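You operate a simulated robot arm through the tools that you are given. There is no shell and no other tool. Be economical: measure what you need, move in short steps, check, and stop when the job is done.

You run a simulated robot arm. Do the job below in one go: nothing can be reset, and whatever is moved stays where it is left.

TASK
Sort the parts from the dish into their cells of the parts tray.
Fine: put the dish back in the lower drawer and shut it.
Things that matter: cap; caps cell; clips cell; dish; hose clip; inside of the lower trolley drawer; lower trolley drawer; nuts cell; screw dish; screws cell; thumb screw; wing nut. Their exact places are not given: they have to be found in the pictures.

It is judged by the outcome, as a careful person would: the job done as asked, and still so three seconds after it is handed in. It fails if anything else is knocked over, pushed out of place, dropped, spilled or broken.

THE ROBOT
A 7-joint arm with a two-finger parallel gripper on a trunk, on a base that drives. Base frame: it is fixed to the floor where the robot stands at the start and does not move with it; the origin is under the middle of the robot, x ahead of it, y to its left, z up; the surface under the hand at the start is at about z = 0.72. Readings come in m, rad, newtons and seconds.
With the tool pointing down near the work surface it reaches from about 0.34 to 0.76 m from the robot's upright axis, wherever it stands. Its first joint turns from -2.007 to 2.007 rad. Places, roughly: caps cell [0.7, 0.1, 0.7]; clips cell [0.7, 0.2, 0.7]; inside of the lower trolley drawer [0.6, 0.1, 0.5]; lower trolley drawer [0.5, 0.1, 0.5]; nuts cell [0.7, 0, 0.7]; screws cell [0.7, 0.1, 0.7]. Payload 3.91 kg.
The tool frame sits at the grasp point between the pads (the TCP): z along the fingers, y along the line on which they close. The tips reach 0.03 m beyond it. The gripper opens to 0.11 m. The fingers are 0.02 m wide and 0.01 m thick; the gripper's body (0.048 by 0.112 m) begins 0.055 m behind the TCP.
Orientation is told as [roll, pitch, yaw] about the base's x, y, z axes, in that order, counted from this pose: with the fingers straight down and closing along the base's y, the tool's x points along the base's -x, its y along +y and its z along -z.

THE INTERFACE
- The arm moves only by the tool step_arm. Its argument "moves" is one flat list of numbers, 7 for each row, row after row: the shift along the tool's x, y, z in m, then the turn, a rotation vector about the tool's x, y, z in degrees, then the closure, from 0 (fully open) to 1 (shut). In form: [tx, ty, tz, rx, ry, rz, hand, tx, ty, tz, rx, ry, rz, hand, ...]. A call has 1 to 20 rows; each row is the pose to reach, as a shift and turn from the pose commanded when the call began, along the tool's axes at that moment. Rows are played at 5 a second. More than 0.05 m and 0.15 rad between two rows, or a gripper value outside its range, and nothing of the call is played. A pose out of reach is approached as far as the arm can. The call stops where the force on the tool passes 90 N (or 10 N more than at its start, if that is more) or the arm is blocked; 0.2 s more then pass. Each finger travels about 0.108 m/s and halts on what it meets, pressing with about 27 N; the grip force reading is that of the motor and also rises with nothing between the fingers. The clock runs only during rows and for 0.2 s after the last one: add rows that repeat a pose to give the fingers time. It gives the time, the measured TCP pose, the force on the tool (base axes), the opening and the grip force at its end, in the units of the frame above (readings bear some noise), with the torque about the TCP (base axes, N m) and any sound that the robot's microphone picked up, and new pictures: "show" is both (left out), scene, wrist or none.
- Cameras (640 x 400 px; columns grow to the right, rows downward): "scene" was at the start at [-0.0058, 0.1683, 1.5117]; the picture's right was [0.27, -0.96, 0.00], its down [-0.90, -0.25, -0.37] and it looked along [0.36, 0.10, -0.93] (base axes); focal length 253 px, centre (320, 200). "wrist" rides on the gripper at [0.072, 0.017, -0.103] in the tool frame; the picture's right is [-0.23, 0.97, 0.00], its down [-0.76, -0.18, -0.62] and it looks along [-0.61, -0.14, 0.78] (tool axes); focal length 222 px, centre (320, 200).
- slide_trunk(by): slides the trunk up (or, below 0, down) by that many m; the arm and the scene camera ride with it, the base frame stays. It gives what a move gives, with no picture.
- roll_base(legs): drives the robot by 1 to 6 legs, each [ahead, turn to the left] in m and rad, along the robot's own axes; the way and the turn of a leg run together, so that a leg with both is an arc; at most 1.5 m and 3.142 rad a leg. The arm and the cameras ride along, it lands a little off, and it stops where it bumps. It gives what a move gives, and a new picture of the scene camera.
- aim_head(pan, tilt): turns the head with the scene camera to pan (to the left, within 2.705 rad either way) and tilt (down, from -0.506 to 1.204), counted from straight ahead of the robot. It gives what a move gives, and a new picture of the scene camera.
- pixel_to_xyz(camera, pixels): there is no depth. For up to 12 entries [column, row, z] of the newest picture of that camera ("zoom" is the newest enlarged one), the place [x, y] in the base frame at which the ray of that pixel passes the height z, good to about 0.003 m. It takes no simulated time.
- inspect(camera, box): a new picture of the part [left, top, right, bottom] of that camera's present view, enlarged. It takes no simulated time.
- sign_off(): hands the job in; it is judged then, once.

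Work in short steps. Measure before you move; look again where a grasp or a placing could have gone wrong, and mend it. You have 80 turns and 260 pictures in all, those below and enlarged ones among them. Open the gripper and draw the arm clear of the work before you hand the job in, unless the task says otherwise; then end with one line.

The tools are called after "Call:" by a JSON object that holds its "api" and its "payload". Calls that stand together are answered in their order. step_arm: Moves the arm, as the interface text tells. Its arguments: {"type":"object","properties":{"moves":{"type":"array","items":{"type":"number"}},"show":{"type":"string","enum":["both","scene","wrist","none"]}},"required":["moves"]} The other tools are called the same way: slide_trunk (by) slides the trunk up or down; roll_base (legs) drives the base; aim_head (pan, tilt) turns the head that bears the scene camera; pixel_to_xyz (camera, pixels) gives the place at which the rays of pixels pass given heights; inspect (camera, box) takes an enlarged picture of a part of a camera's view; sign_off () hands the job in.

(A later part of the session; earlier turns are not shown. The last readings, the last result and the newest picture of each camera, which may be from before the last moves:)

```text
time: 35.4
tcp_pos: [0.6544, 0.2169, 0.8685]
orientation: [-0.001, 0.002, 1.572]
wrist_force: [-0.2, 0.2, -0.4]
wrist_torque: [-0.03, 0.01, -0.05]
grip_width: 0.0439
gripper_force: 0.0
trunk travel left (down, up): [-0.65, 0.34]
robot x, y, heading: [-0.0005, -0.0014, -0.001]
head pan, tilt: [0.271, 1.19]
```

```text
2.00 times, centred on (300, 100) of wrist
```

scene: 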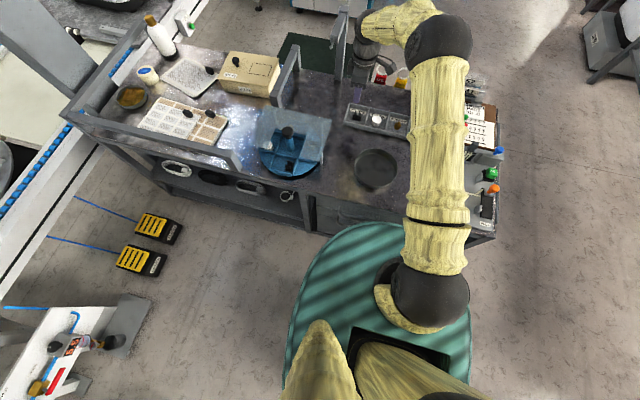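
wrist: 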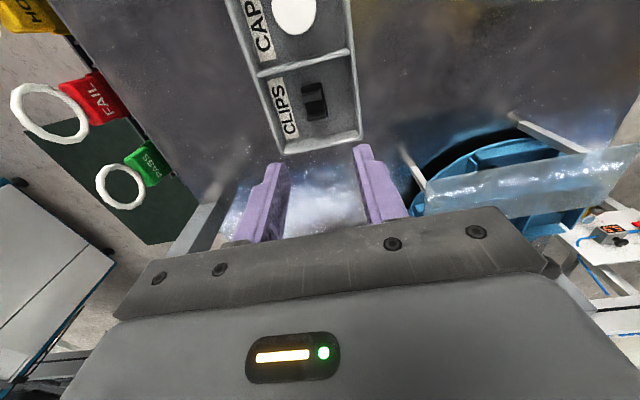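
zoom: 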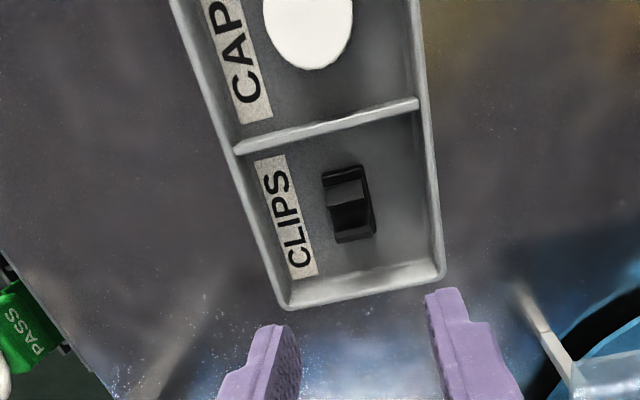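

All four parts lie in their cells. Now the drawer: I draw the arm back and up, turning the jaws to yaw 0, before rolling back to see the front.

Call:
{"api": "step_arm", "payload": {"moves": [0, 0, -0.04, 0, 0, 0, 0.6, 0.01, 0.02, -0.08, 0, 0, 8.2, 0.6, 0.02, 0.04, -0.1, 0, 0, 16.4, 0.6, 0.03, 0.06, -0.12, 0, 0, 24.6, 0.6, 0.04, 0.08, -0.13, 0, 0, 32.8, 0.6, 0.055, 0.1, -0.13, 0, 0, 41, 0.6, 0.07, 0.12, -0.13, 0, 0, 49.2, 0.6, 0.085, 0.14, -0.13, 0, 0, 57.4, 0.6, 0.1, 0.16, -0.13, 0, 0, 65.6, 0.6, 0.117, 0.18, -0.13, 0, 0, 73.8, 0.6, 0.117, 0.2, -0.13, 0, 0, 82, 0.6, 0.117, 0.2, -0.13, 0, 0, 90, 0.6], "show": "none"}}

Call:
{"api": "roll_base", "payload": {"legs": [[-0.45, 0]]}}

Call:
{"api": "aim_head", "payload": {"pan": 0.1, "tilt": 0.85}}

```text
time: 38.0
tcp_pos: [0.4572, 0.0997, 0.9977]
orientation: [-0.002, 0.001, -0.003]
wrist_force: [0.3, -0.9, 0.2]
wrist_torque: [-0.01, -0.01, 0.0]
grip_width: 0.0441
gripper_force: 0.0
trunk travel left (down, up): [-0.65, 0.34]
robot x, y, heading: [-0.0002, 0.0022, -0.004]
head pan, tilt: [0.271, 1.19]
```

```text
time: 40.5
tcp_pos: [0.1236, 0.0954, 0.9981]
orientation: [0.0, -0.002, -0.011]
wrist_force: [0.3, 0.2, -0.3]
wrist_torque: [-0.01, 0.04, 0.0]
grip_width: 0.0444
gripper_force: 0.1
trunk travel left (down, up): [-0.65, 0.34]
robot x, y, heading: [-0.335, 0.0001, -0.015]
head pan, tilt: [0.271, 1.19]
stopped in leg 1: the robot was blocked; the commanded pose is now the measured one
```

scene: 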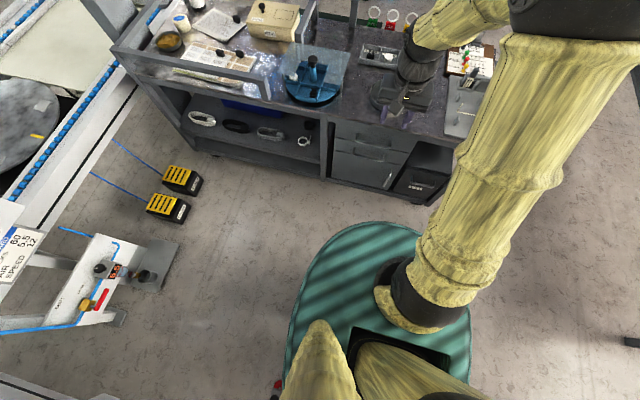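

```text
time: 41.3
tcp_pos: [0.1225, 0.0925, 0.9983]
orientation: [0.001, -0.001, -0.012]
wrist_force: [0.2, -0.2, 0.1]
wrist_torque: [0.0, 0.01, 0.01]
grip_width: 0.044
gripper_force: 0.0
trunk travel left (down, up): [-0.65, 0.34]
robot x, y, heading: [-0.3335, -0.0007, -0.01]
head pan, tilt: [0.099, 0.85]
```

scene: 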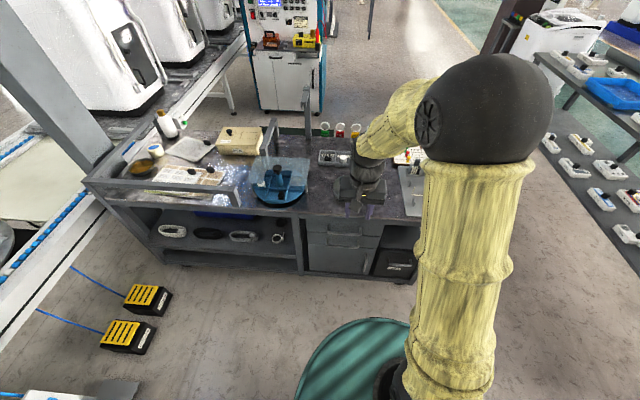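

The robot was stopped at x −0.335 by something behind. I enlarge the drawer front, then look behind.

Call:
{"api": "inspect", "payload": {"camera": "scene", "box": [280, 150, 440, 290]}}

Call:
{"api": "aim_head", "payload": {"pan": 2.7, "tilt": 0.9}}

Call:
{"api": "aim_head", "payload": {"pan": -2.6, "tilt": 0.9}}

```text
2.86 times, centred on (360, 220) of scene
```

zoom: 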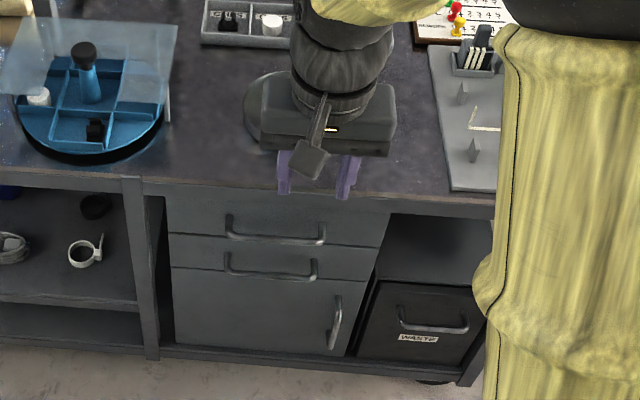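

```text
time: 43.6
tcp_pos: [0.1225, 0.094, 0.9985]
orientation: [0.001, -0.003, -0.013]
wrist_force: [0.4, 0.1, 0.9]
wrist_torque: [0.03, -0.02, -0.02]
grip_width: 0.0443
gripper_force: 0.1
trunk travel left (down, up): [-0.65, 0.34]
robot x, y, heading: [-0.3376, 0.0005, -0.016]
head pan, tilt: [2.7, 0.901]
```

scene: 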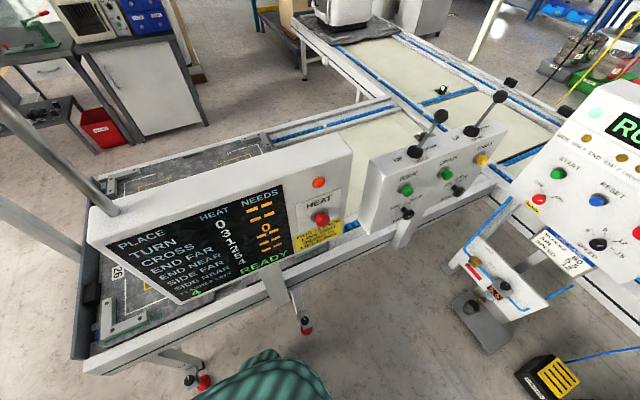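

```text
time: 47.8
tcp_pos: [0.1225, 0.0937, 0.9971]
orientation: [0.0, -0.003, -0.012]
wrist_force: [0.6, 0.5, 0.5]
wrist_torque: [-0.02, -0.01, -0.02]
grip_width: 0.044
gripper_force: 0.0
trunk travel left (down, up): [-0.65, 0.34]
robot x, y, heading: [-0.3353, 0.0011, -0.013]
head pan, tilt: [-2.601, 0.901]
```

scene: 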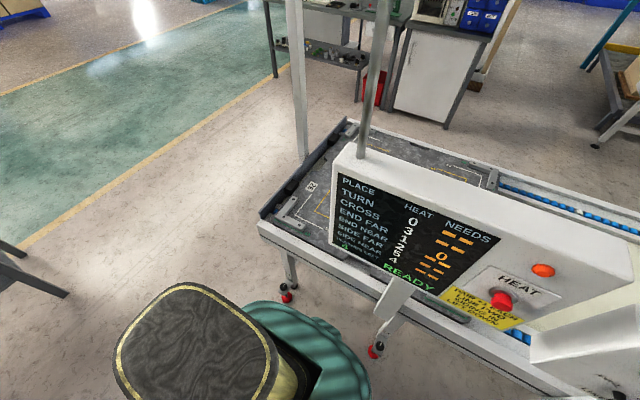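

Behind stands a heating table; I must not back farther. I roll 2 cm ahead off it and look at the drawer front again.

Call:
{"api": "roll_base", "payload": {"legs": [[0.02, 0.013]]}}

Call:
{"api": "aim_head", "payload": {"pan": 0.05, "tilt": 0.95}}

Call:
{"api": "inspect", "payload": {"camera": "scene", "box": [270, 140, 430, 240]}}

```text
time: 48.6
tcp_pos: [0.1423, 0.0992, 0.997]
orientation: [0.0, -0.003, 0.001]
wrist_force: [-0.1, 0.2, 0.3]
wrist_torque: [0.01, 0.05, 0.02]
grip_width: 0.0441
gripper_force: 0.0
trunk travel left (down, up): [-0.65, 0.34]
robot x, y, heading: [-0.3149, -0.0, -0.001]
head pan, tilt: [-2.601, 0.901]
```

scene: 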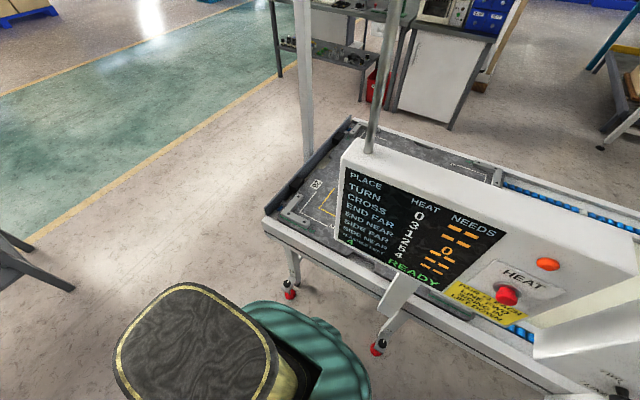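

```text
time: 50.9
tcp_pos: [0.1399, 0.0986, 0.998]
orientation: [-0.001, -0.003, 0.005]
wrist_force: [-0.4, 0.7, 0.7]
wrist_torque: [0.0, 0.03, -0.01]
grip_width: 0.044
gripper_force: 0.1
trunk travel left (down, up): [-0.65, 0.34]
robot x, y, heading: [-0.3162, 0.001, 0.006]
head pan, tilt: [0.051, 0.949]
```

scene: 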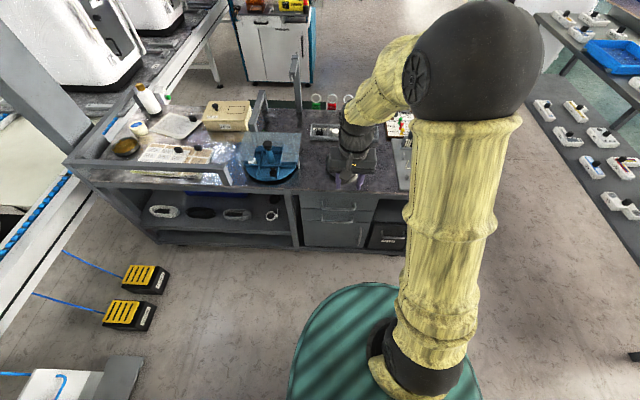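

```text
4.00 times, centred on (350, 190) of scene
```

zoom: 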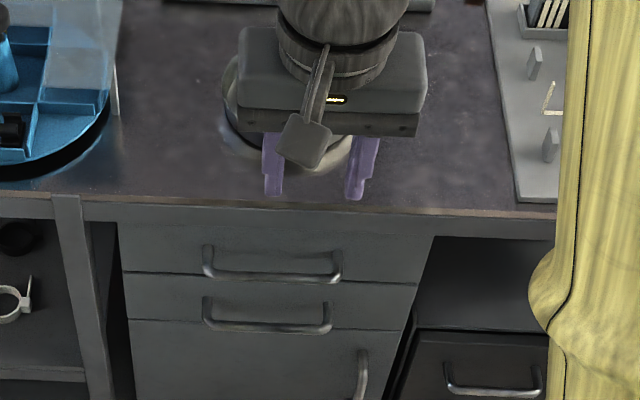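

I measure the table edge, drawer seams and lower handle (zoom (205–330, 325)) at several heights to fix their z.

Call:
{"api": "pixel_to_xyz", "payload": {"camera": "zoom", "pixels": [[270, 210, 0.72], [125, 272, 0.62], [125, 272, 0.6], [417, 285, 0.62], [128, 320, 0.56], [128, 320, 0.54], [128, 320, 0.52], [205, 325, 0.58], [205, 325, 0.55], [330, 330, 0.55], [330, 330, 0.58], [125, 222, 0.68]]}}

Call:
{"api": "pixel_to_xyz", "payload": {"camera": "zoom", "pixels": [[208, 300, 0.58], [208, 300, 0.56], [330, 305, 0.58], [205, 275, 0.65], [205, 275, 0.62], [208, 248, 0.65], [130, 205, 0.72], [125, 222, 0.7]]}}

```text
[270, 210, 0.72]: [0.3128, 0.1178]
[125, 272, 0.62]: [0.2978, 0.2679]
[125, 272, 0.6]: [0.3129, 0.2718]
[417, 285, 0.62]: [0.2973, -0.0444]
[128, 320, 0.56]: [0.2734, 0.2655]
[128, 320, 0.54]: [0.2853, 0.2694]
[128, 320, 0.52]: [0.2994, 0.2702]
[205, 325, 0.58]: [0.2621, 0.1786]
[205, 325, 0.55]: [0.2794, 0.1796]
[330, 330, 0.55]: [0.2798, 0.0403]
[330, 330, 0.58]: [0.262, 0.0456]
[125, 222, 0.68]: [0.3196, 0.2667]
```

```text
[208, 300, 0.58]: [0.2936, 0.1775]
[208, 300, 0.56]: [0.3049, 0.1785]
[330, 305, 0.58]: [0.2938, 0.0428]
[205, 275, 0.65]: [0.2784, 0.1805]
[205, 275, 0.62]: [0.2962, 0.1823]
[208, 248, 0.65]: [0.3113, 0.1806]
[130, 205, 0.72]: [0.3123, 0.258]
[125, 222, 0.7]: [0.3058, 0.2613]
```

Lower drawer: face x≈0.312, z 0.505–0.60, handle bar at about x 0.275, z 0.553, y 0.043–0.18; the upper bar is 0.095 above. I lower the trunk 0.25 and turn the jaws 90° to grip the bar later with the hand tilted 45°.

Call:
{"api": "slide_trunk", "payload": {"by": -0.25}}

Call:
{"api": "step_arm", "payload": {"moves": [0, 0, 0, 0, 0, -8.2, 0.6, 0, 0, 0, 0, 0, -16.4, 0.6, 0, 0, 0, 0, 0, -24.6, 0.6, 0, 0, 0, 0, 0, -32.8, 0.6, 0, 0, 0, 0, 0, -41, 0.6, 0, 0, 0, 0, 0, -49.2, 0.6, 0, 0, 0, 0, 0, -57.4, 0.6, 0, 0, 0, 0, 0, -65.6, 0.6, 0, 0, 0, 0, 0, -73.8, 0.6, 0, 0, 0, 0, 0, -82, 0.6, 0, 0, 0, 0, 0, -90, 0.6, 0, 0, 0, 0, 0, -90, 0.6], "show": "wrist"}}

```text
time: 53.5
tcp_pos: [0.1403, 0.0998, 0.7485]
orientation: [-0.001, -0.002, 0.003]
wrist_force: [-1.0, 0.3, 0.2]
wrist_torque: [-0.04, 0.02, -0.02]
grip_width: 0.0439
gripper_force: 0.1
trunk travel left (down, up): [-0.4, 0.59]
robot x, y, heading: [-0.3155, -0.0006, 0.004]
head pan, tilt: [0.051, 0.949]
```

```text
time: 56.1
tcp_pos: [0.1411, 0.0989, 0.7481]
orientation: [-0.003, -0.002, 1.576]
wrist_force: [1.1, -0.2, -0.2]
wrist_torque: [-0.02, 0.0, 0.0]
grip_width: 0.0439
gripper_force: 0.1
trunk travel left (down, up): [-0.4, 0.59]
robot x, y, heading: [-0.3132, -0.0042, 0.005]
head pan, tilt: [0.051, 0.949]
```

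wrist: 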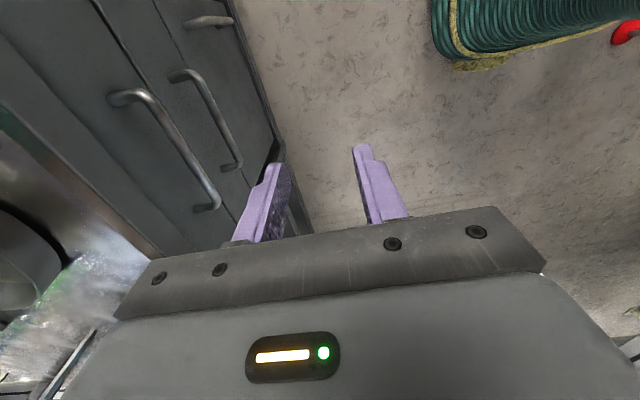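

Both handles show from above: upper bar (125,95)–(212,200), lower (180,75)–(235,165). I measure them at their heights.

Call:
{"api": "pixel_to_xyz", "payload": {"camera": "wrist", "pixels": [[145, 97, 0.65], [215, 190, 0.65], [192, 75, 0.553], [240, 160, 0.553], [192, 75, 0.54], [240, 160, 0.54], [120, 98, 0.65], [180, 75, 0.553]]}}

Call:
{"api": "inspect", "payload": {"camera": "wrist", "box": [90, 0, 300, 230]}}

```text
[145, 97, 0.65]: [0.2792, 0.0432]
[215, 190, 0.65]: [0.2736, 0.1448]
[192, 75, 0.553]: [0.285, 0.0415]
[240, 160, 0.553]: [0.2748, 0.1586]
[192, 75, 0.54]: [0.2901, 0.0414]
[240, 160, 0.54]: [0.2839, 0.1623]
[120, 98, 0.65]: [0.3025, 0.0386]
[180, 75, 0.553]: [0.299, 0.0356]
```

```text
1.74 times, centred on (195, 115) of wrist
```

zoom: 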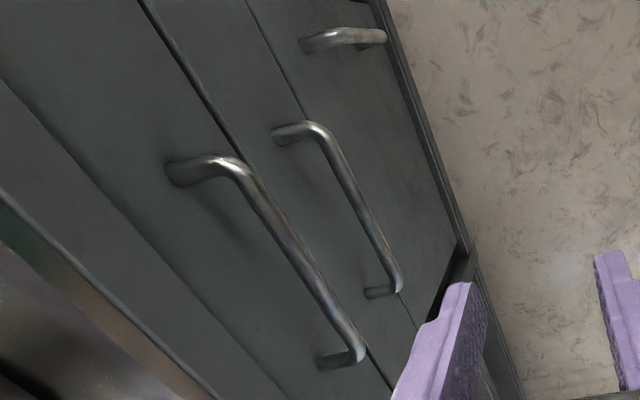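

Bars at x≈0.278. I tilt the hand 45° forward and bring it to a pre-grasp point about 9 cm short of the lower bar.

Call:
{"api": "step_arm", "payload": {"moves": [0, 0, 0, 8, 0, 0, 0.5, 0, 0, 0, 16, 0, 0, 0.5, 0, 0, 0, 24, 0, 0, 0.5, 0, 0, 0, 32, 0, 0, 0.5, 0, 0, 0, 40, 0, 0, 0.5, 0, 0, 0.03, 45, 0, 0, 0.5, -0.004, -0.02, 0.06, 45, 0, 0, 0.5, -0.008, -0.04, 0.095, 45, 0, 0, 0.5, -0.012, -0.065, 0.125, 45, 0, 0, 0.5, -0.012, -0.065, 0.125, 45, 0, 0, 0.5]}}

```text
time: 58.3
tcp_pos: [0.2077, 0.1122, 0.6242]
orientation: [-0.786, 0.001, 1.573]
wrist_force: [0.7, -0.3, 0.7]
wrist_torque: [-0.01, 0.0, -0.01]
grip_width: 0.055
gripper_force: 0.0
out of reach, approached as far as the arm can: row 4, 6
trunk travel left (down, up): [-0.4, 0.59]
robot x, y, heading: [-0.3152, 0.0007, 0.002]
head pan, tilt: [0.051, 0.949]
```

scene: 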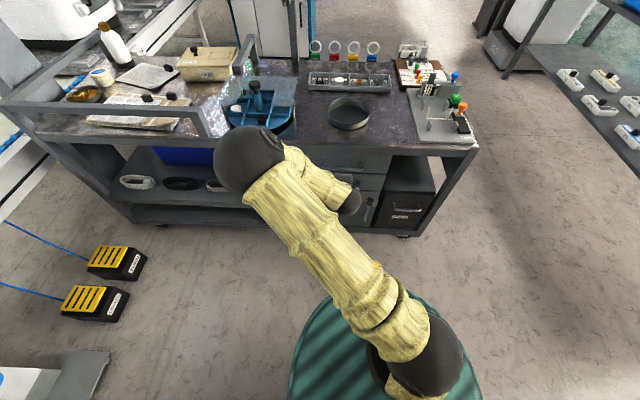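
wrist: 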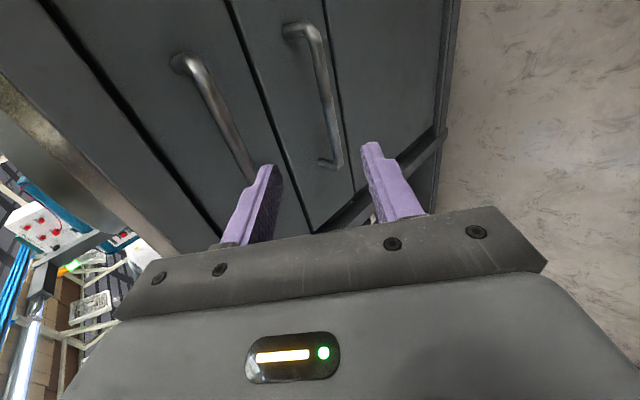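

The lower bar runs between the fingers. I enlarge to check its offset from the jaw centre.

Call:
{"api": "inspect", "payload": {"camera": "wrist", "box": [230, 20, 430, 220]}}

Call:
{"api": "pixel_to_xyz", "payload": {"camera": "wrist", "pixels": [[331, 126, 0.553], [331, 126, 0.54], [331, 126, 0.56], [320, 126, 0.553]]}}

```text
2.00 times, centred on (330, 120) of wrist
```

zoom: 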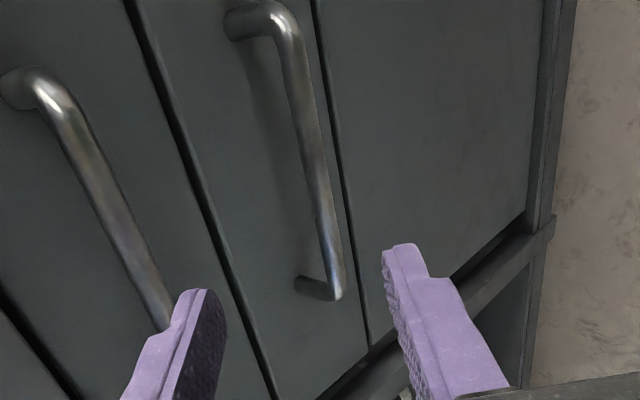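

```text
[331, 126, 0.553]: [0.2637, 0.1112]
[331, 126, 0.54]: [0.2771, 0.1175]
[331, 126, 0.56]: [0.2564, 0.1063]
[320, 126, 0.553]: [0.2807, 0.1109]
```

The bar sits about 8 mm off toward tool +y. I shift by that and advance 5.5 cm, then look again.

Call:
{"api": "step_arm", "payload": {"moves": [0, 0.008, 0.02, 0, 0, 0, 0.45, 0, 0.008, 0.04, 0, 0, 0, 0.45, 0, 0.008, 0.055, 0, 0, 0, 0.45, 0, 0.008, 0.055, 0, 0, 0, 0.45], "show": "wrist"}}

Call:
{"api": "inspect", "payload": {"camera": "wrist", "box": [230, 20, 430, 220]}}

```text
time: 59.3
tcp_pos: [0.2371, 0.1119, 0.5775]
orientation: [-0.785, -0.002, 1.572]
wrist_force: [0.6, 0.1, 1.3]
wrist_torque: [0.04, 0.01, 0.01]
grip_width: 0.0609
gripper_force: 0.1
trunk travel left (down, up): [-0.4, 0.59]
robot x, y, heading: [-0.316, -0.0012, 0.002]
head pan, tilt: [0.051, 0.949]
```

wrist: 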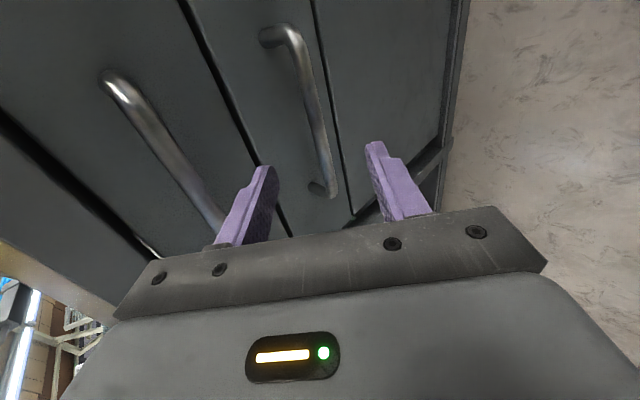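

```text
2.00 times, centred on (330, 120) of wrist
```

zoom: 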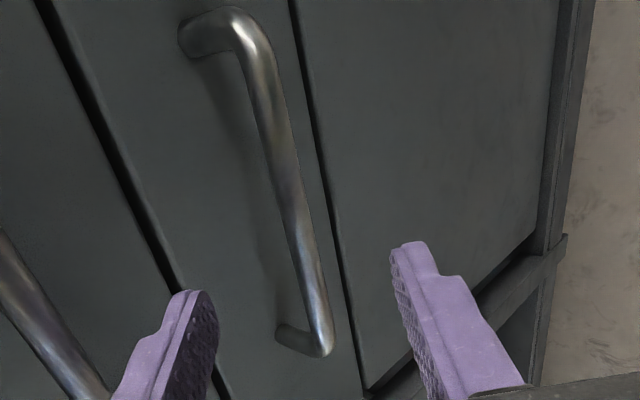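

The bar (zoom (300,260)) is now centred, about 5 cm ahead. I narrow to 0.035 and advance 4 cm so the bar is between the fingertips without touching the drawer face, then close.

Call:
{"api": "step_arm", "payload": {"moves": [0, 0, 0.01, 0, 0, 0, 0.68, 0, 0, 0.02, 0, 0, 0, 0.68, 0, 0, 0.03, 0, 0, 0, 0.68, 0, 0, 0.04, 0, 0, 0, 0.68, 0, 0, 0.04, 0, 0, 0, 0.68], "show": "wrist"}}

Call:
{"api": "inspect", "payload": {"camera": "wrist", "box": [230, 20, 430, 220]}}

```text
time: 60.5
tcp_pos: [0.2666, 0.1127, 0.5513]
orientation: [-0.787, 0.0, 1.572]
wrist_force: [0.1, -0.1, 0.1]
wrist_torque: [0.01, 0.02, 0.0]
grip_width: 0.0352
gripper_force: 0.0
trunk travel left (down, up): [-0.4, 0.59]
robot x, y, heading: [-0.3172, -0.0007, 0.005]
head pan, tilt: [0.051, 0.949]
```

wrist: 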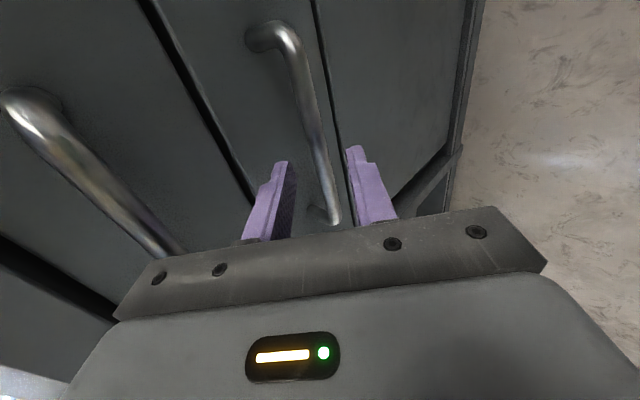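

```text
2.00 times, centred on (330, 120) of wrist
```

zoom: 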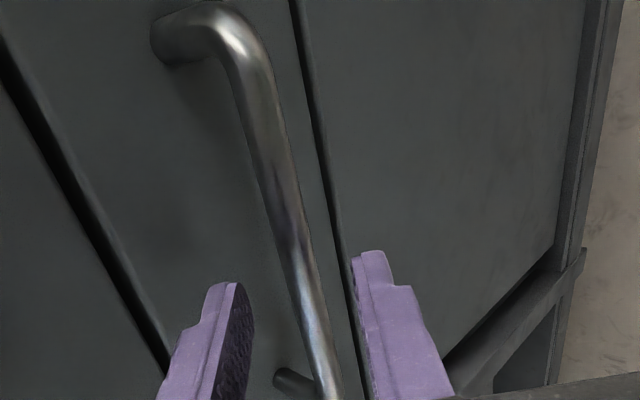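

The bar lies between the fingertips. I close on it.

Call:
{"api": "step_arm", "payload": {"moves": [0, 0, 0, 0, 0, 0, 0.85, 0, 0, 0, 0, 0, 0, 1, 0, 0, 0, 0, 0, 0, 1, 0, 0, 0, 0, 0, 0, 1], "show": "wrist"}}

```text
time: 61.5
tcp_pos: [0.2677, 0.1122, 0.551]
orientation: [-0.787, -0.001, 1.572]
wrist_force: [-0.4, 1.3, 0.4]
wrist_torque: [-0.05, -0.04, -0.02]
grip_width: 0.0002
gripper_force: 27.1
trunk travel left (down, up): [-0.4, 0.59]
robot x, y, heading: [-0.3181, -0.0004, -0.002]
head pan, tilt: [0.051, 0.949]
```

wrist: 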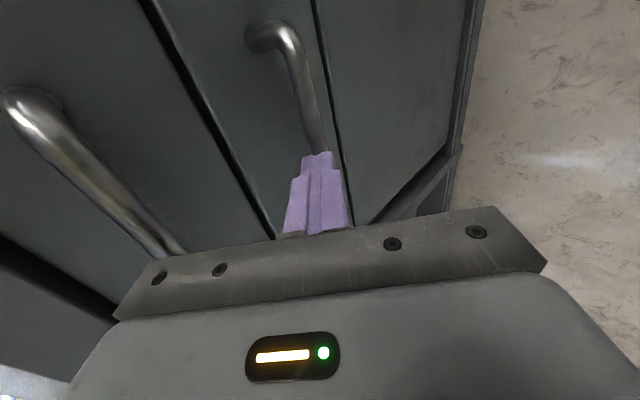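

It closed on nothing: the bar is still ahead of the tips, near (0.295, 0.522). I reopen to 0.032 and advance 2.2 cm.

Call:
{"api": "step_arm", "payload": {"moves": [0, 0, -0.005, 0, 0, 0, 0.7, 0, 0, -0.005, 0, 0, 0, 0.7, 0, 0, 0.01, 0, 0, 0, 0.7, 0, 0, 0.022, 0, 0, 0, 0.7, 0, 0, 0.022, 0, 0, 0, 0.7, 0, 0, 0.022, 0, 0, 0, 0.9, 0, 0, 0.022, 0, 0, 0, 1, 0, 0, 0.022, 0, 0, 0, 1], "show": "wrist"}}

```text
time: 63.3
tcp_pos: [0.2836, 0.1109, 0.5356]
orientation: [-0.786, -0.001, 1.573]
wrist_force: [-2.2, -0.5, -1.9]
wrist_torque: [-0.21, 0.03, 0.09]
grip_width: 0.0118
gripper_force: 44.9
trunk travel left (down, up): [-0.4, 0.59]
robot x, y, heading: [-0.317, -0.0005, 0.003]
head pan, tilt: [0.051, 0.949]
```

wrist: 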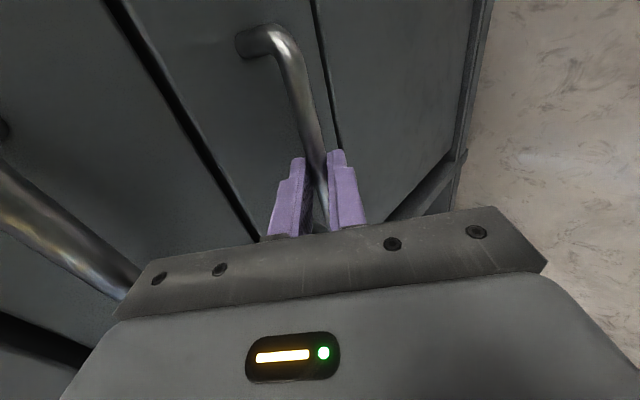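

The bar is gripped (0.0118 m). I pull it straight back along −x, first 10 cm.

Call:
{"api": "step_arm", "payload": {"moves": [0, 0.007, -0.007, 0, 0, 0, 1, 0, 0.0141, -0.0141, 0, 0, 0, 1, 0, 0.0212, -0.0212, 0, 0, 0, 1, 0, 0.0318, -0.0318, 0, 0, 0, 1, 0, 0.0424, -0.0424, 0, 0, 0, 1, 0, 0.053, -0.053, 0, 0, 0, 1, 0, 0.0636, -0.0636, 0, 0, 0, 1, 0, 0.0707, -0.0707, 0, 0, 0, 1]}}

```text
time: 65.1
tcp_pos: [0.1823, 0.1114, 0.5357]
orientation: [-0.788, 0.002, 1.572]
wrist_force: [-1.0, -6.0, 2.9]
wrist_torque: [-0.25, -0.03, 0.08]
grip_width: 0.0117
gripper_force: 45.2
trunk travel left (down, up): [-0.4, 0.59]
robot x, y, heading: [-0.3132, -0.0019, 0.0]
head pan, tilt: [0.051, 0.949]
```

scene: 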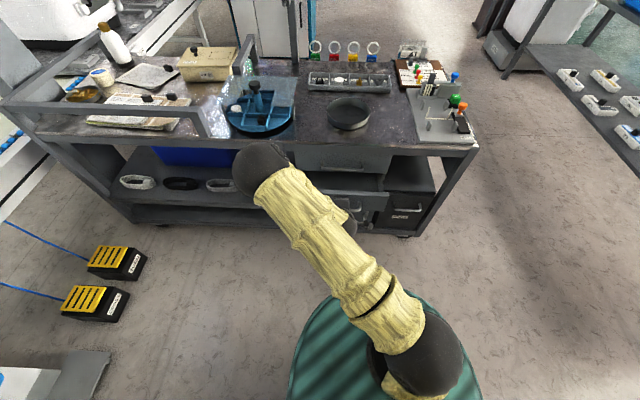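
wrist: 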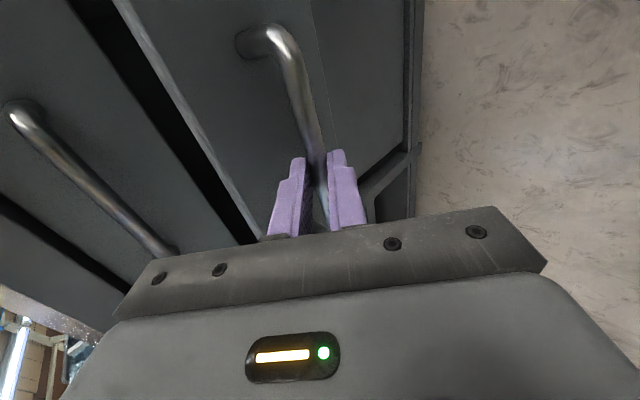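

The drawer came out 10 cm. I pull another 12 cm.

Call:
{"api": "step_arm", "payload": {"moves": [0, 0.0106, -0.0106, 0, 0, 0, 1, 0, 0.0212, -0.0212, 0, 0, 0, 1, 0, 0.0318, -0.0318, 0, 0, 0, 1, 0, 0.0424, -0.0424, 0, 0, 0, 1, 0, 0.053, -0.053, 0, 0, 0, 1, 0, 0.0636, -0.0636, 0, 0, 0, 1, 0, 0.0742, -0.0742, 0, 0, 0, 1, 0, 0.0848, -0.0848, 0, 0, 0, 1, 0, 0.0848, -0.0848, 0, 0, 0, 1]}}

```text
time: 67.1
tcp_pos: [0.0908, 0.1247, 0.5202]
orientation: [-0.795, 0.001, 1.568]
wrist_force: [-1.1, -13.4, 42.0]
wrist_torque: [-0.44, -0.02, 0.02]
grip_width: 0.0115
gripper_force: 45.2
out of reach, approached as far as the arm can: row 6, 7, 8, 9
trunk travel left (down, up): [-0.4, 0.59]
robot x, y, heading: [-0.3139, 0.0002, 0.0]
head pan, tilt: [0.051, 0.949]
```

scene: 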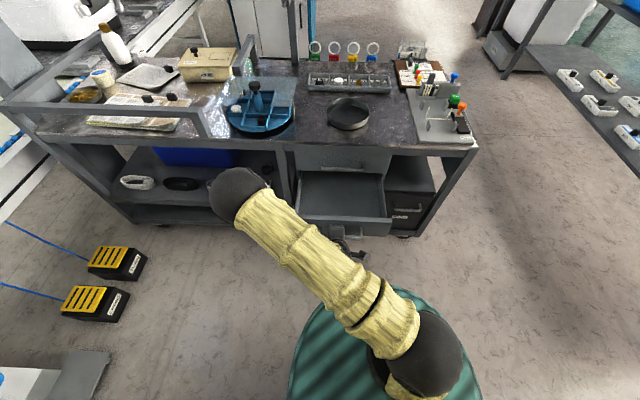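
wrist: 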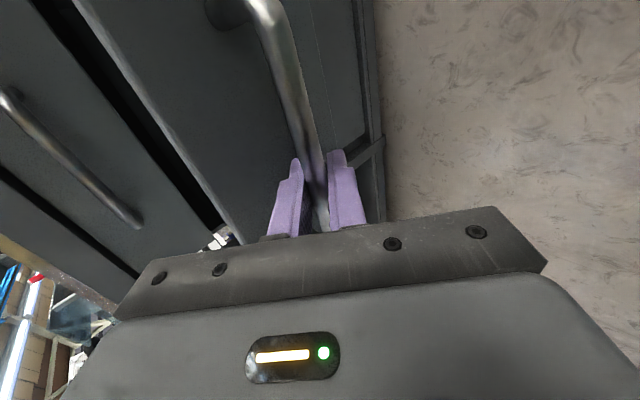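

Reach limit with the drawer about 19 cm open, hand pressing 42 N down. I release gently and retreat along the fingers' axis.

Call:
{"api": "step_arm", "payload": {"moves": [0, -0.005, -0.005, 0, 0, 0, 1, 0, -0.005, -0.005, 0, 0, 0, 0.8, 0, -0.005, -0.005, 0, 0, 0, 0.65, 0, -0.005, -0.02, 0, 0, 0, 0.65, 0, -0.005, -0.035, 0, 0, 0, 0.65, 0, -0.005, -0.045, 0, 0, 0, 0.65, 0, -0.005, -0.045, 0, 0, 0, 0.65]}}

```text
time: 68.7
tcp_pos: [0.0902, 0.1424, 0.5329]
orientation: [-0.786, 0.0, 1.572]
wrist_force: [0.2, 0.3, 0.4]
wrist_torque: [0.01, 0.0, -0.03]
grip_width: 0.0384
gripper_force: 0.0
out of reach, approached as far as the arm can: row 1, 2, 3, 4, 5, 6, 7
trunk travel left (down, up): [-0.4, 0.59]
robot x, y, heading: [-0.3157, -0.0066, -0.002]
head pan, tilt: [0.051, 0.949]
```

scene: 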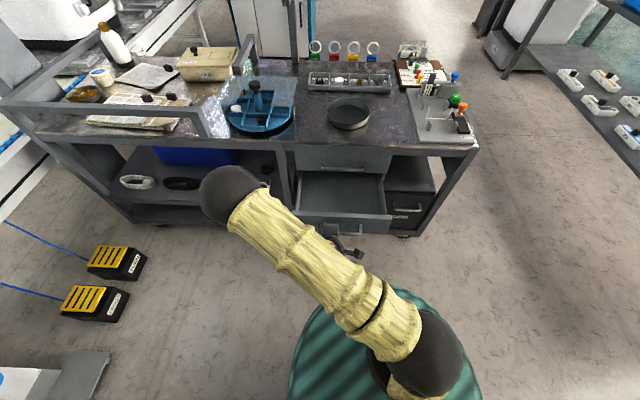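
wrist: 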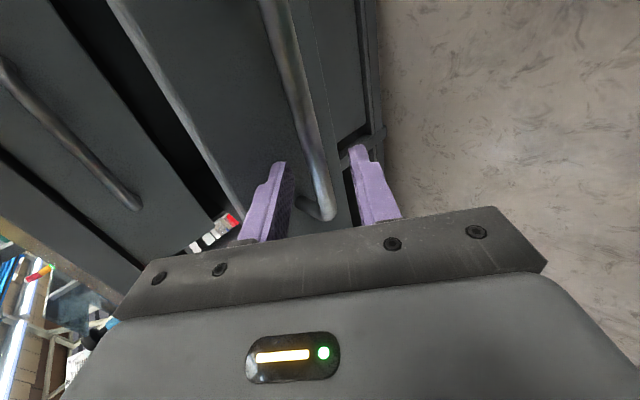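

The fingers still straddle the bar with the hand at its reach limit. I measure the bar's place and then turn the hand upright about the bar.

Call:
{"api": "inspect", "payload": {"camera": "wrist", "box": [230, 60, 430, 240]}}

Call:
{"api": "pixel_to_xyz", "payload": {"camera": "wrist", "pixels": [[293, 80, 0.522], [307, 140, 0.522], [318, 180, 0.522]]}}

Call:
{"api": "inspect", "payload": {"camera": "scene", "box": [270, 80, 430, 280]}}

```text
2.22 times, centred on (330, 150) of wrist
```

zoom: 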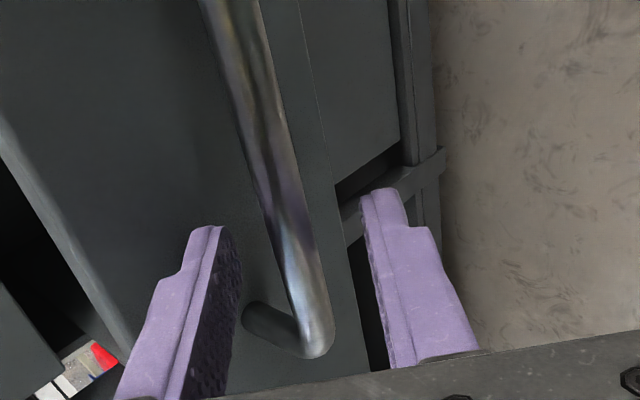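

```text
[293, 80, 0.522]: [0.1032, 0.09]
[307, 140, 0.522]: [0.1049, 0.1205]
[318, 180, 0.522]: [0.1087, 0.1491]
```

```text
2.00 times, centred on (350, 180) of scene
```

zoom: 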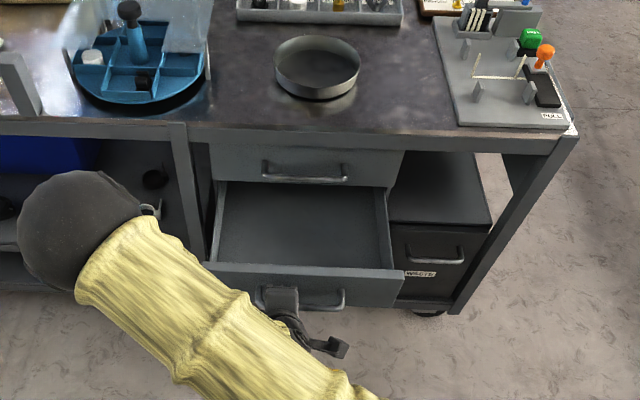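

Bar at x≈0.105, z≈0.522, 1.8 cm ahead of the TCP. I rotate the hand to upright about the bar.

Call:
{"api": "step_arm", "payload": {"moves": [0, -0.003, 0, -4, 0, 0, 0.72, 0, -0.005, 0, -8, 0, 0, 0.72, 0, -0.0075, 0.0007, -16, 0, 0, 0.72, 0, -0.01, 0.0016, -24, 0, 0, 0.72, 0, -0.012, 0.0028, -32, 0, 0, 0.72, 0, -0.014, 0.0043, -40, 0, 0, 0.72, 0, -0.0155, 0.005, -45, 0, 0, 0.72, 0, -0.0155, 0.005, -45, 0, 0, 0.72]}}

```text
time: 70.5
tcp_pos: [0.1066, 0.144, 0.5389]
orientation: [-0.003, 0.001, 1.573]
wrist_force: [-0.4, -0.9, 0.6]
wrist_torque: [0.01, 0.0, 0.01]
grip_width: 0.0307
gripper_force: 0.0
trunk travel left (down, up): [-0.4, 0.59]
robot x, y, heading: [-0.3201, -0.003, -0.0]
head pan, tilt: [0.051, 0.949]
```

scene: 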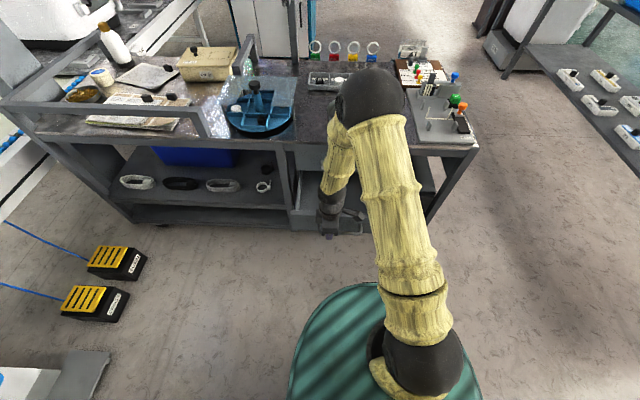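
wrist: 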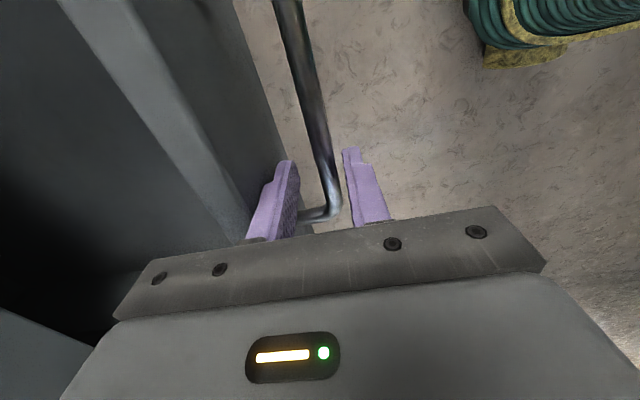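

The hand is now upright, straddling the bar near its end. I grip it and pull 6 cm more along −x.

Call:
{"api": "step_arm", "payload": {"moves": [0, 0, 0.006, 0, 0, 0, 0.72, 0, 0, 0.006, 0, 0, 0, 1, 0, 0, 0.006, 0, 0, 0, 1, 0, 0.012, 0.006, 0, 0, 0, 1, 0, 0.024, 0.006, 0, 0, 0, 1, 0, 0.036, 0.006, 0, 0, 0, 1, 0, 0.048, 0.006, 0, 0, 0, 1, 0, 0.06, 0.006, 0, 0, 0, 1, 0, 0.06, 0.006, 0, 0, 0, 1], "show": "scene"}}

```text
time: 72.5
tcp_pos: [0.0482, 0.1444, 0.5341]
orientation: [-0.004, 0.0, 1.572]
wrist_force: [-0.5, -5.1, 14.2]
wrist_torque: [-0.7, 0.0, 0.35]
grip_width: 0.0118
gripper_force: 45.0
trunk travel left (down, up): [-0.4, 0.59]
robot x, y, heading: [-0.3154, -0.0007, 0.001]
head pan, tilt: [0.051, 0.949]
```

scene: 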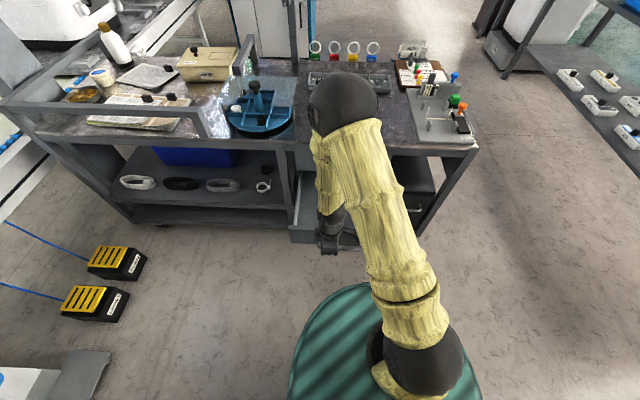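

Drawer is now about 25 cm open. I open the jaws a little, lift straight off the bar, and raise the trunk.

Call:
{"api": "step_arm", "payload": {"moves": [0, 0, 0, 0, 0, 0, 0.72, 0, 0, 0, 0, 0, 0, 0.72, 0, 0, -0.03, 0, 0, 0, 0.72, 0, 0, -0.07, 0, 0, 0, 0.72, 0, 0, -0.11, 0, 0, 0, 0.72, 0, 0, -0.15, 0, 0, 0, 0.72, 0, 0, -0.19, 0, 0, 0, 0.72], "show": "none"}}

Call:
{"api": "slide_trunk", "payload": {"by": 0.25}}

Call:
{"api": "aim_head", "payload": {"pan": 0.15, "tilt": 1.0}}

Call:
{"api": "inspect", "payload": {"camera": "scene", "box": [240, 100, 420, 300]}}

```text
time: 74.1
tcp_pos: [0.0476, 0.144, 0.7267]
orientation: [0.0, 0.001, 1.574]
wrist_force: [1.1, -0.5, -0.7]
wrist_torque: [-0.03, 0.02, -0.03]
grip_width: 0.0308
gripper_force: 0.1
trunk travel left (down, up): [-0.4, 0.59]
robot x, y, heading: [-0.3157, 0.0006, -0.0]
head pan, tilt: [0.051, 0.949]
```

```text
time: 76.7
tcp_pos: [0.0469, 0.1449, 0.9751]
orientation: [-0.003, 0.001, 1.573]
wrist_force: [0.2, -0.2, -0.7]
wrist_torque: [0.01, -0.01, 0.02]
grip_width: 0.0308
gripper_force: 0.1
trunk travel left (down, up): [-0.65, 0.34]
robot x, y, heading: [-0.3166, -0.0031, 0.004]
head pan, tilt: [0.051, 0.949]
```

```text
time: 77.4
tcp_pos: [0.0462, 0.1451, 0.9754]
orientation: [-0.002, 0.0, 1.572]
wrist_force: [0.3, 0.1, -0.7]
wrist_torque: [0.02, -0.01, 0.0]
grip_width: 0.0308
gripper_force: 0.1
trunk travel left (down, up): [-0.65, 0.34]
robot x, y, heading: [-0.317, -0.0006, -0.002]
head pan, tilt: [0.15, 1.0]
```

scene: 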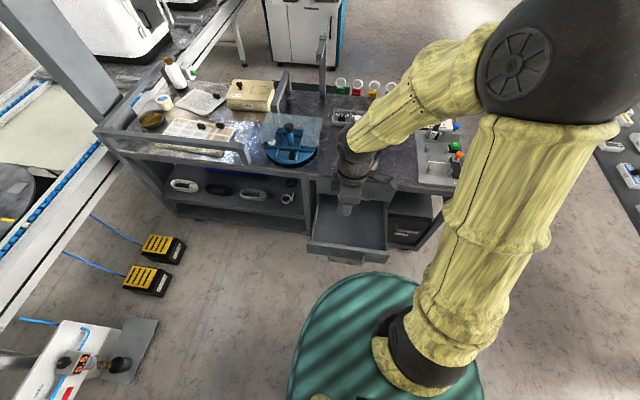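

```text
2.00 times, centred on (330, 200) of scene
```

zoom: 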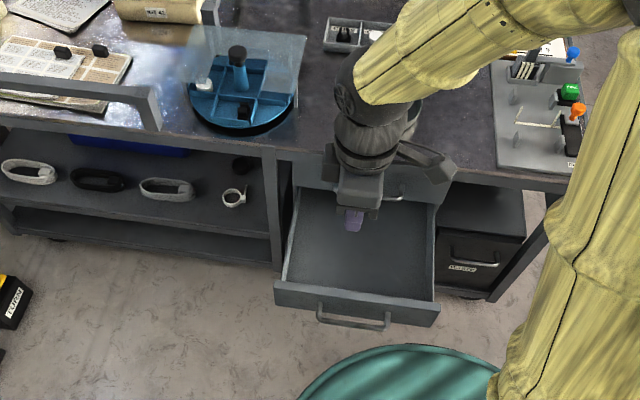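

The drawer is open. I go to above the dish's near rim, (0.38, 0.10, 0.86), with the jaws closing along x to grip the wall there.

Call:
{"api": "step_arm", "payload": {"moves": [0.005, -0.042, 0.005, 0, 0, 0, 0.6, 0.01, -0.084, 0.015, 0, 0, 0, 0.6, 0.016, -0.126, 0.03, 0, 0, 0, 0.6, 0.022, -0.168, 0.045, 0, 0, 0, 0.6, 0.028, -0.21, 0.06, 0, 0, 0, 0.6, 0.034, -0.252, 0.08, 0, 0, 0, 0.6, 0.04, -0.294, 0.1, 0, 0, 0, 0.6, 0.044, -0.334, 0.115, 0, 0, 0, 0.6, 0.044, -0.334, 0.115, 0, 0, 0, 0.6]}}

Call:
{"api": "inspect", "payload": {"camera": "wrist", "box": [130, 0, 450, 220]}}

```text
time: 79.4
tcp_pos: [0.3816, 0.0991, 0.8618]
orientation: [-0.002, -0.002, 1.57]
wrist_force: [0.0, -1.0, 0.1]
wrist_torque: [0.05, 0.0, -0.01]
grip_width: 0.0439
gripper_force: 0.0
trunk travel left (down, up): [-0.65, 0.34]
robot x, y, heading: [-0.3223, 0.0026, -0.0]
head pan, tilt: [0.15, 1.0]
```

scene: 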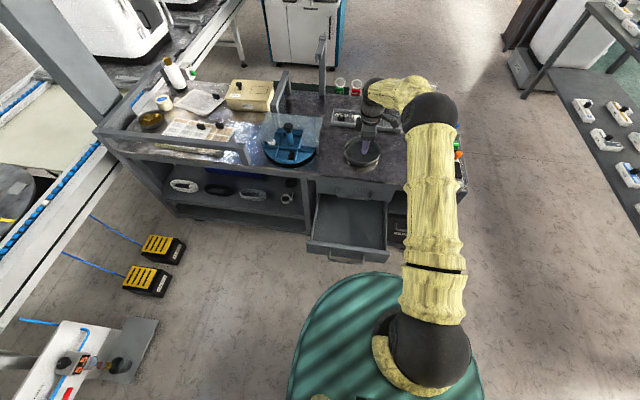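
wrist: 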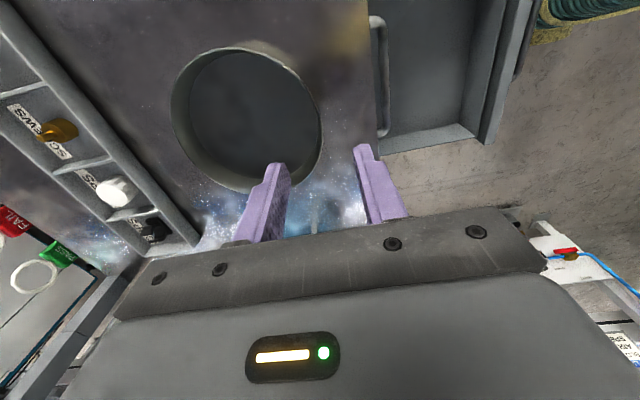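

```text
1.82 times, centred on (290, 110) of wrist
```

zoom: 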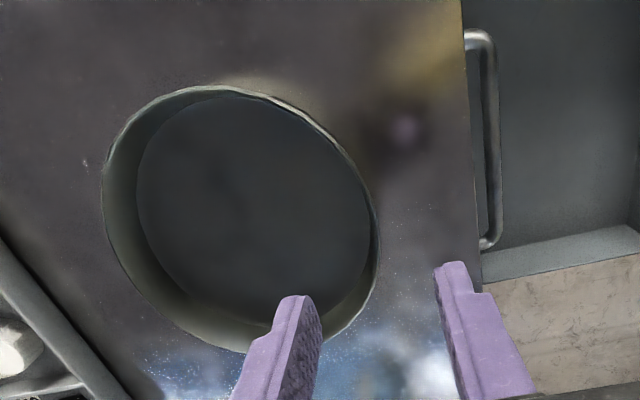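

I measure the rim's extremes and floor edge at assumed heights.

Call:
{"api": "pixel_to_xyz", "payload": {"camera": "zoom", "pixels": [[379, 235, 0.76], [102, 190, 0.76], [210, 87, 0.76], [250, 353, 0.76], [379, 235, 0.75], [102, 190, 0.75], [371, 230, 0.724], [138, 190, 0.724], [230, 96, 0.724], [500, 150, 0.622], [470, 240, 0.72]]}}

```text
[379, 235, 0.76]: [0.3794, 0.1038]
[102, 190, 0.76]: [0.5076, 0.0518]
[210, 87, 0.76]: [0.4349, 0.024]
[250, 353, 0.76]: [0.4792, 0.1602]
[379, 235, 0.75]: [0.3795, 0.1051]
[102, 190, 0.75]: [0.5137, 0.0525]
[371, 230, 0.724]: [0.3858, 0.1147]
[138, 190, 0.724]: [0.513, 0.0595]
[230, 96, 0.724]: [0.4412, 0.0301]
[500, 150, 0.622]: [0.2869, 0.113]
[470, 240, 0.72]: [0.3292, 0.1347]
```

The near wall is at x≈0.382, y≈0.10, right below the jaw centre. I descend in steps to TCP z 0.760 and look.

Call:
{"api": "step_arm", "payload": {"moves": [0, 0, 0.04, 0, 0, 0, 0.6, 0, 0, 0.07, 0, 0, 0, 0.6, 0, 0, 0.085, 0, 0, 0, 0.6, 0, 0, 0.1, 0, 0, 0, 0.6, 0, 0, 0.1, 0, 0, 0, 0.6], "show": "wrist"}}

```text
time: 80.6
tcp_pos: [0.3817, 0.1, 0.7626]
orientation: [-0.002, 0.0, 1.574]
wrist_force: [-0.3, -0.2, -0.1]
wrist_torque: [0.01, 0.01, -0.03]
grip_width: 0.0441
gripper_force: 0.1
trunk travel left (down, up): [-0.65, 0.34]
robot x, y, heading: [-0.3181, -0.0047, 0.002]
head pan, tilt: [0.15, 1.0]
```

wrist: 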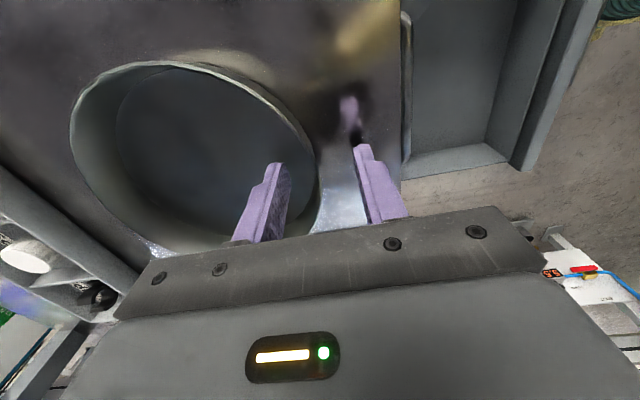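

The wall is between the fingers, one inside and one outside. I close.

Call:
{"api": "step_arm", "payload": {"moves": [0, 0, 0, 0, 0, 0, 0.8, 0, 0, 0, 0, 0, 0, 1, 0, 0, 0, 0, 0, 0, 1, 0, 0, 0, 0, 0, 0, 1], "show": "none"}}

Call:
{"api": "step_arm", "payload": {"moves": [0, 0, -0.01, 0, 0, 0, 1, 0, 0, -0.03, 0, 0, 0, 1, 0, 0, -0.05, 0, 0, 0, 1, 0, 0, -0.05, 0, 0, 0, 1]}}

```text
time: 81.6
tcp_pos: [0.38, 0.1003, 0.7622]
orientation: [-0.005, 0.0, 1.571]
wrist_force: [0.7, 1.8, 2.9]
wrist_torque: [0.18, -0.51, 0.2]
grip_width: 0.0042
gripper_force: 26.6
trunk travel left (down, up): [-0.65, 0.34]
robot x, y, heading: [-0.3145, 0.0003, -0.003]
head pan, tilt: [0.15, 1.0]
```

```text
time: 82.6
tcp_pos: [0.3823, 0.1009, 0.8113]
orientation: [-0.002, -0.001, 1.574]
wrist_force: [-0.8, -0.4, -0.7]
wrist_torque: [0.05, 0.1, 0.02]
grip_width: 0.0022
gripper_force: 26.8
trunk travel left (down, up): [-0.65, 0.34]
robot x, y, heading: [-0.318, -0.0009, 0.0]
head pan, tilt: [0.15, 1.0]
```

scene: 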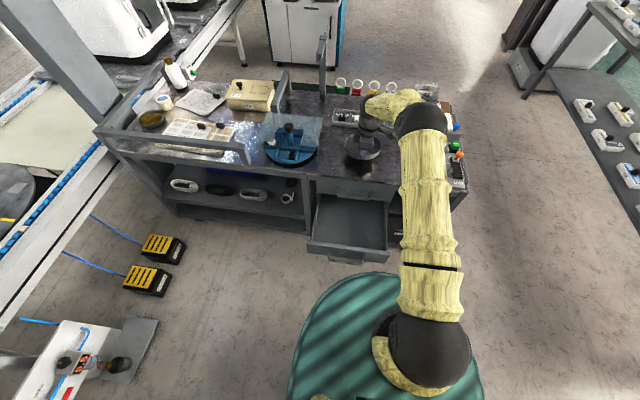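
wrist: 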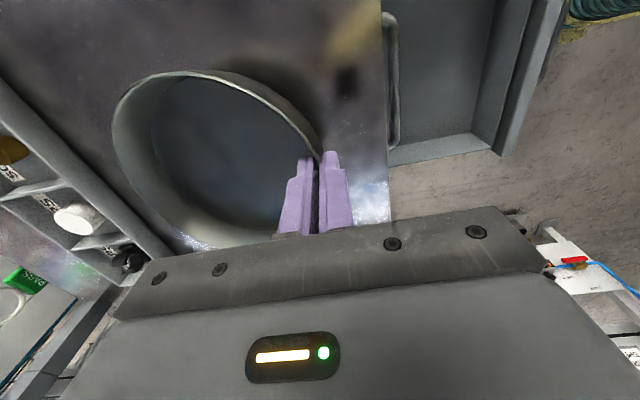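

The dish's apparent size has shrunk, so it may be slipping or hanging tilted. I look closer.

Call:
{"api": "inspect", "payload": {"camera": "wrist", "box": [90, 40, 410, 250]}}

Call:
{"api": "inspect", "payload": {"camera": "scene", "box": [310, 100, 430, 200]}}

```text
1.90 times, centred on (250, 145) of wrist
```

zoom: 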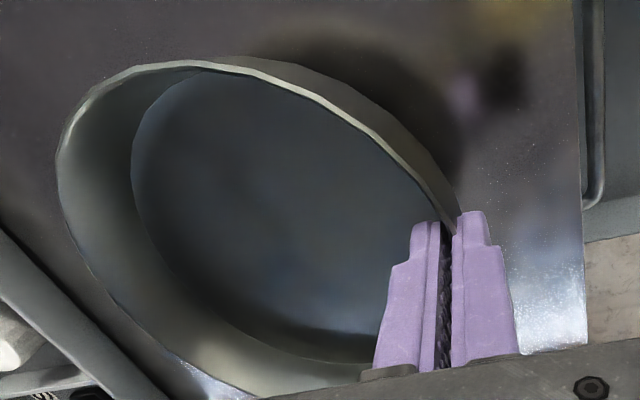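

```text
4.00 times, centred on (370, 150) of scene
```

zoom: 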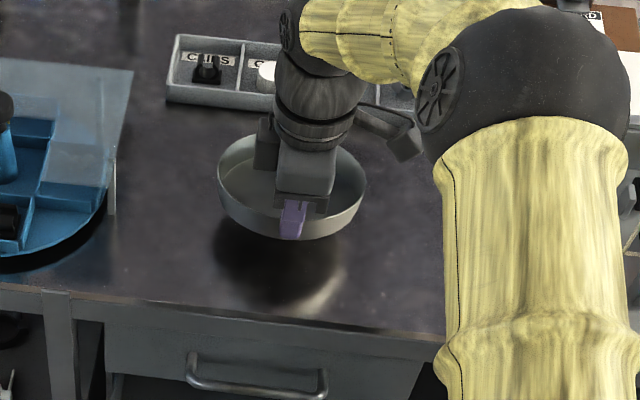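

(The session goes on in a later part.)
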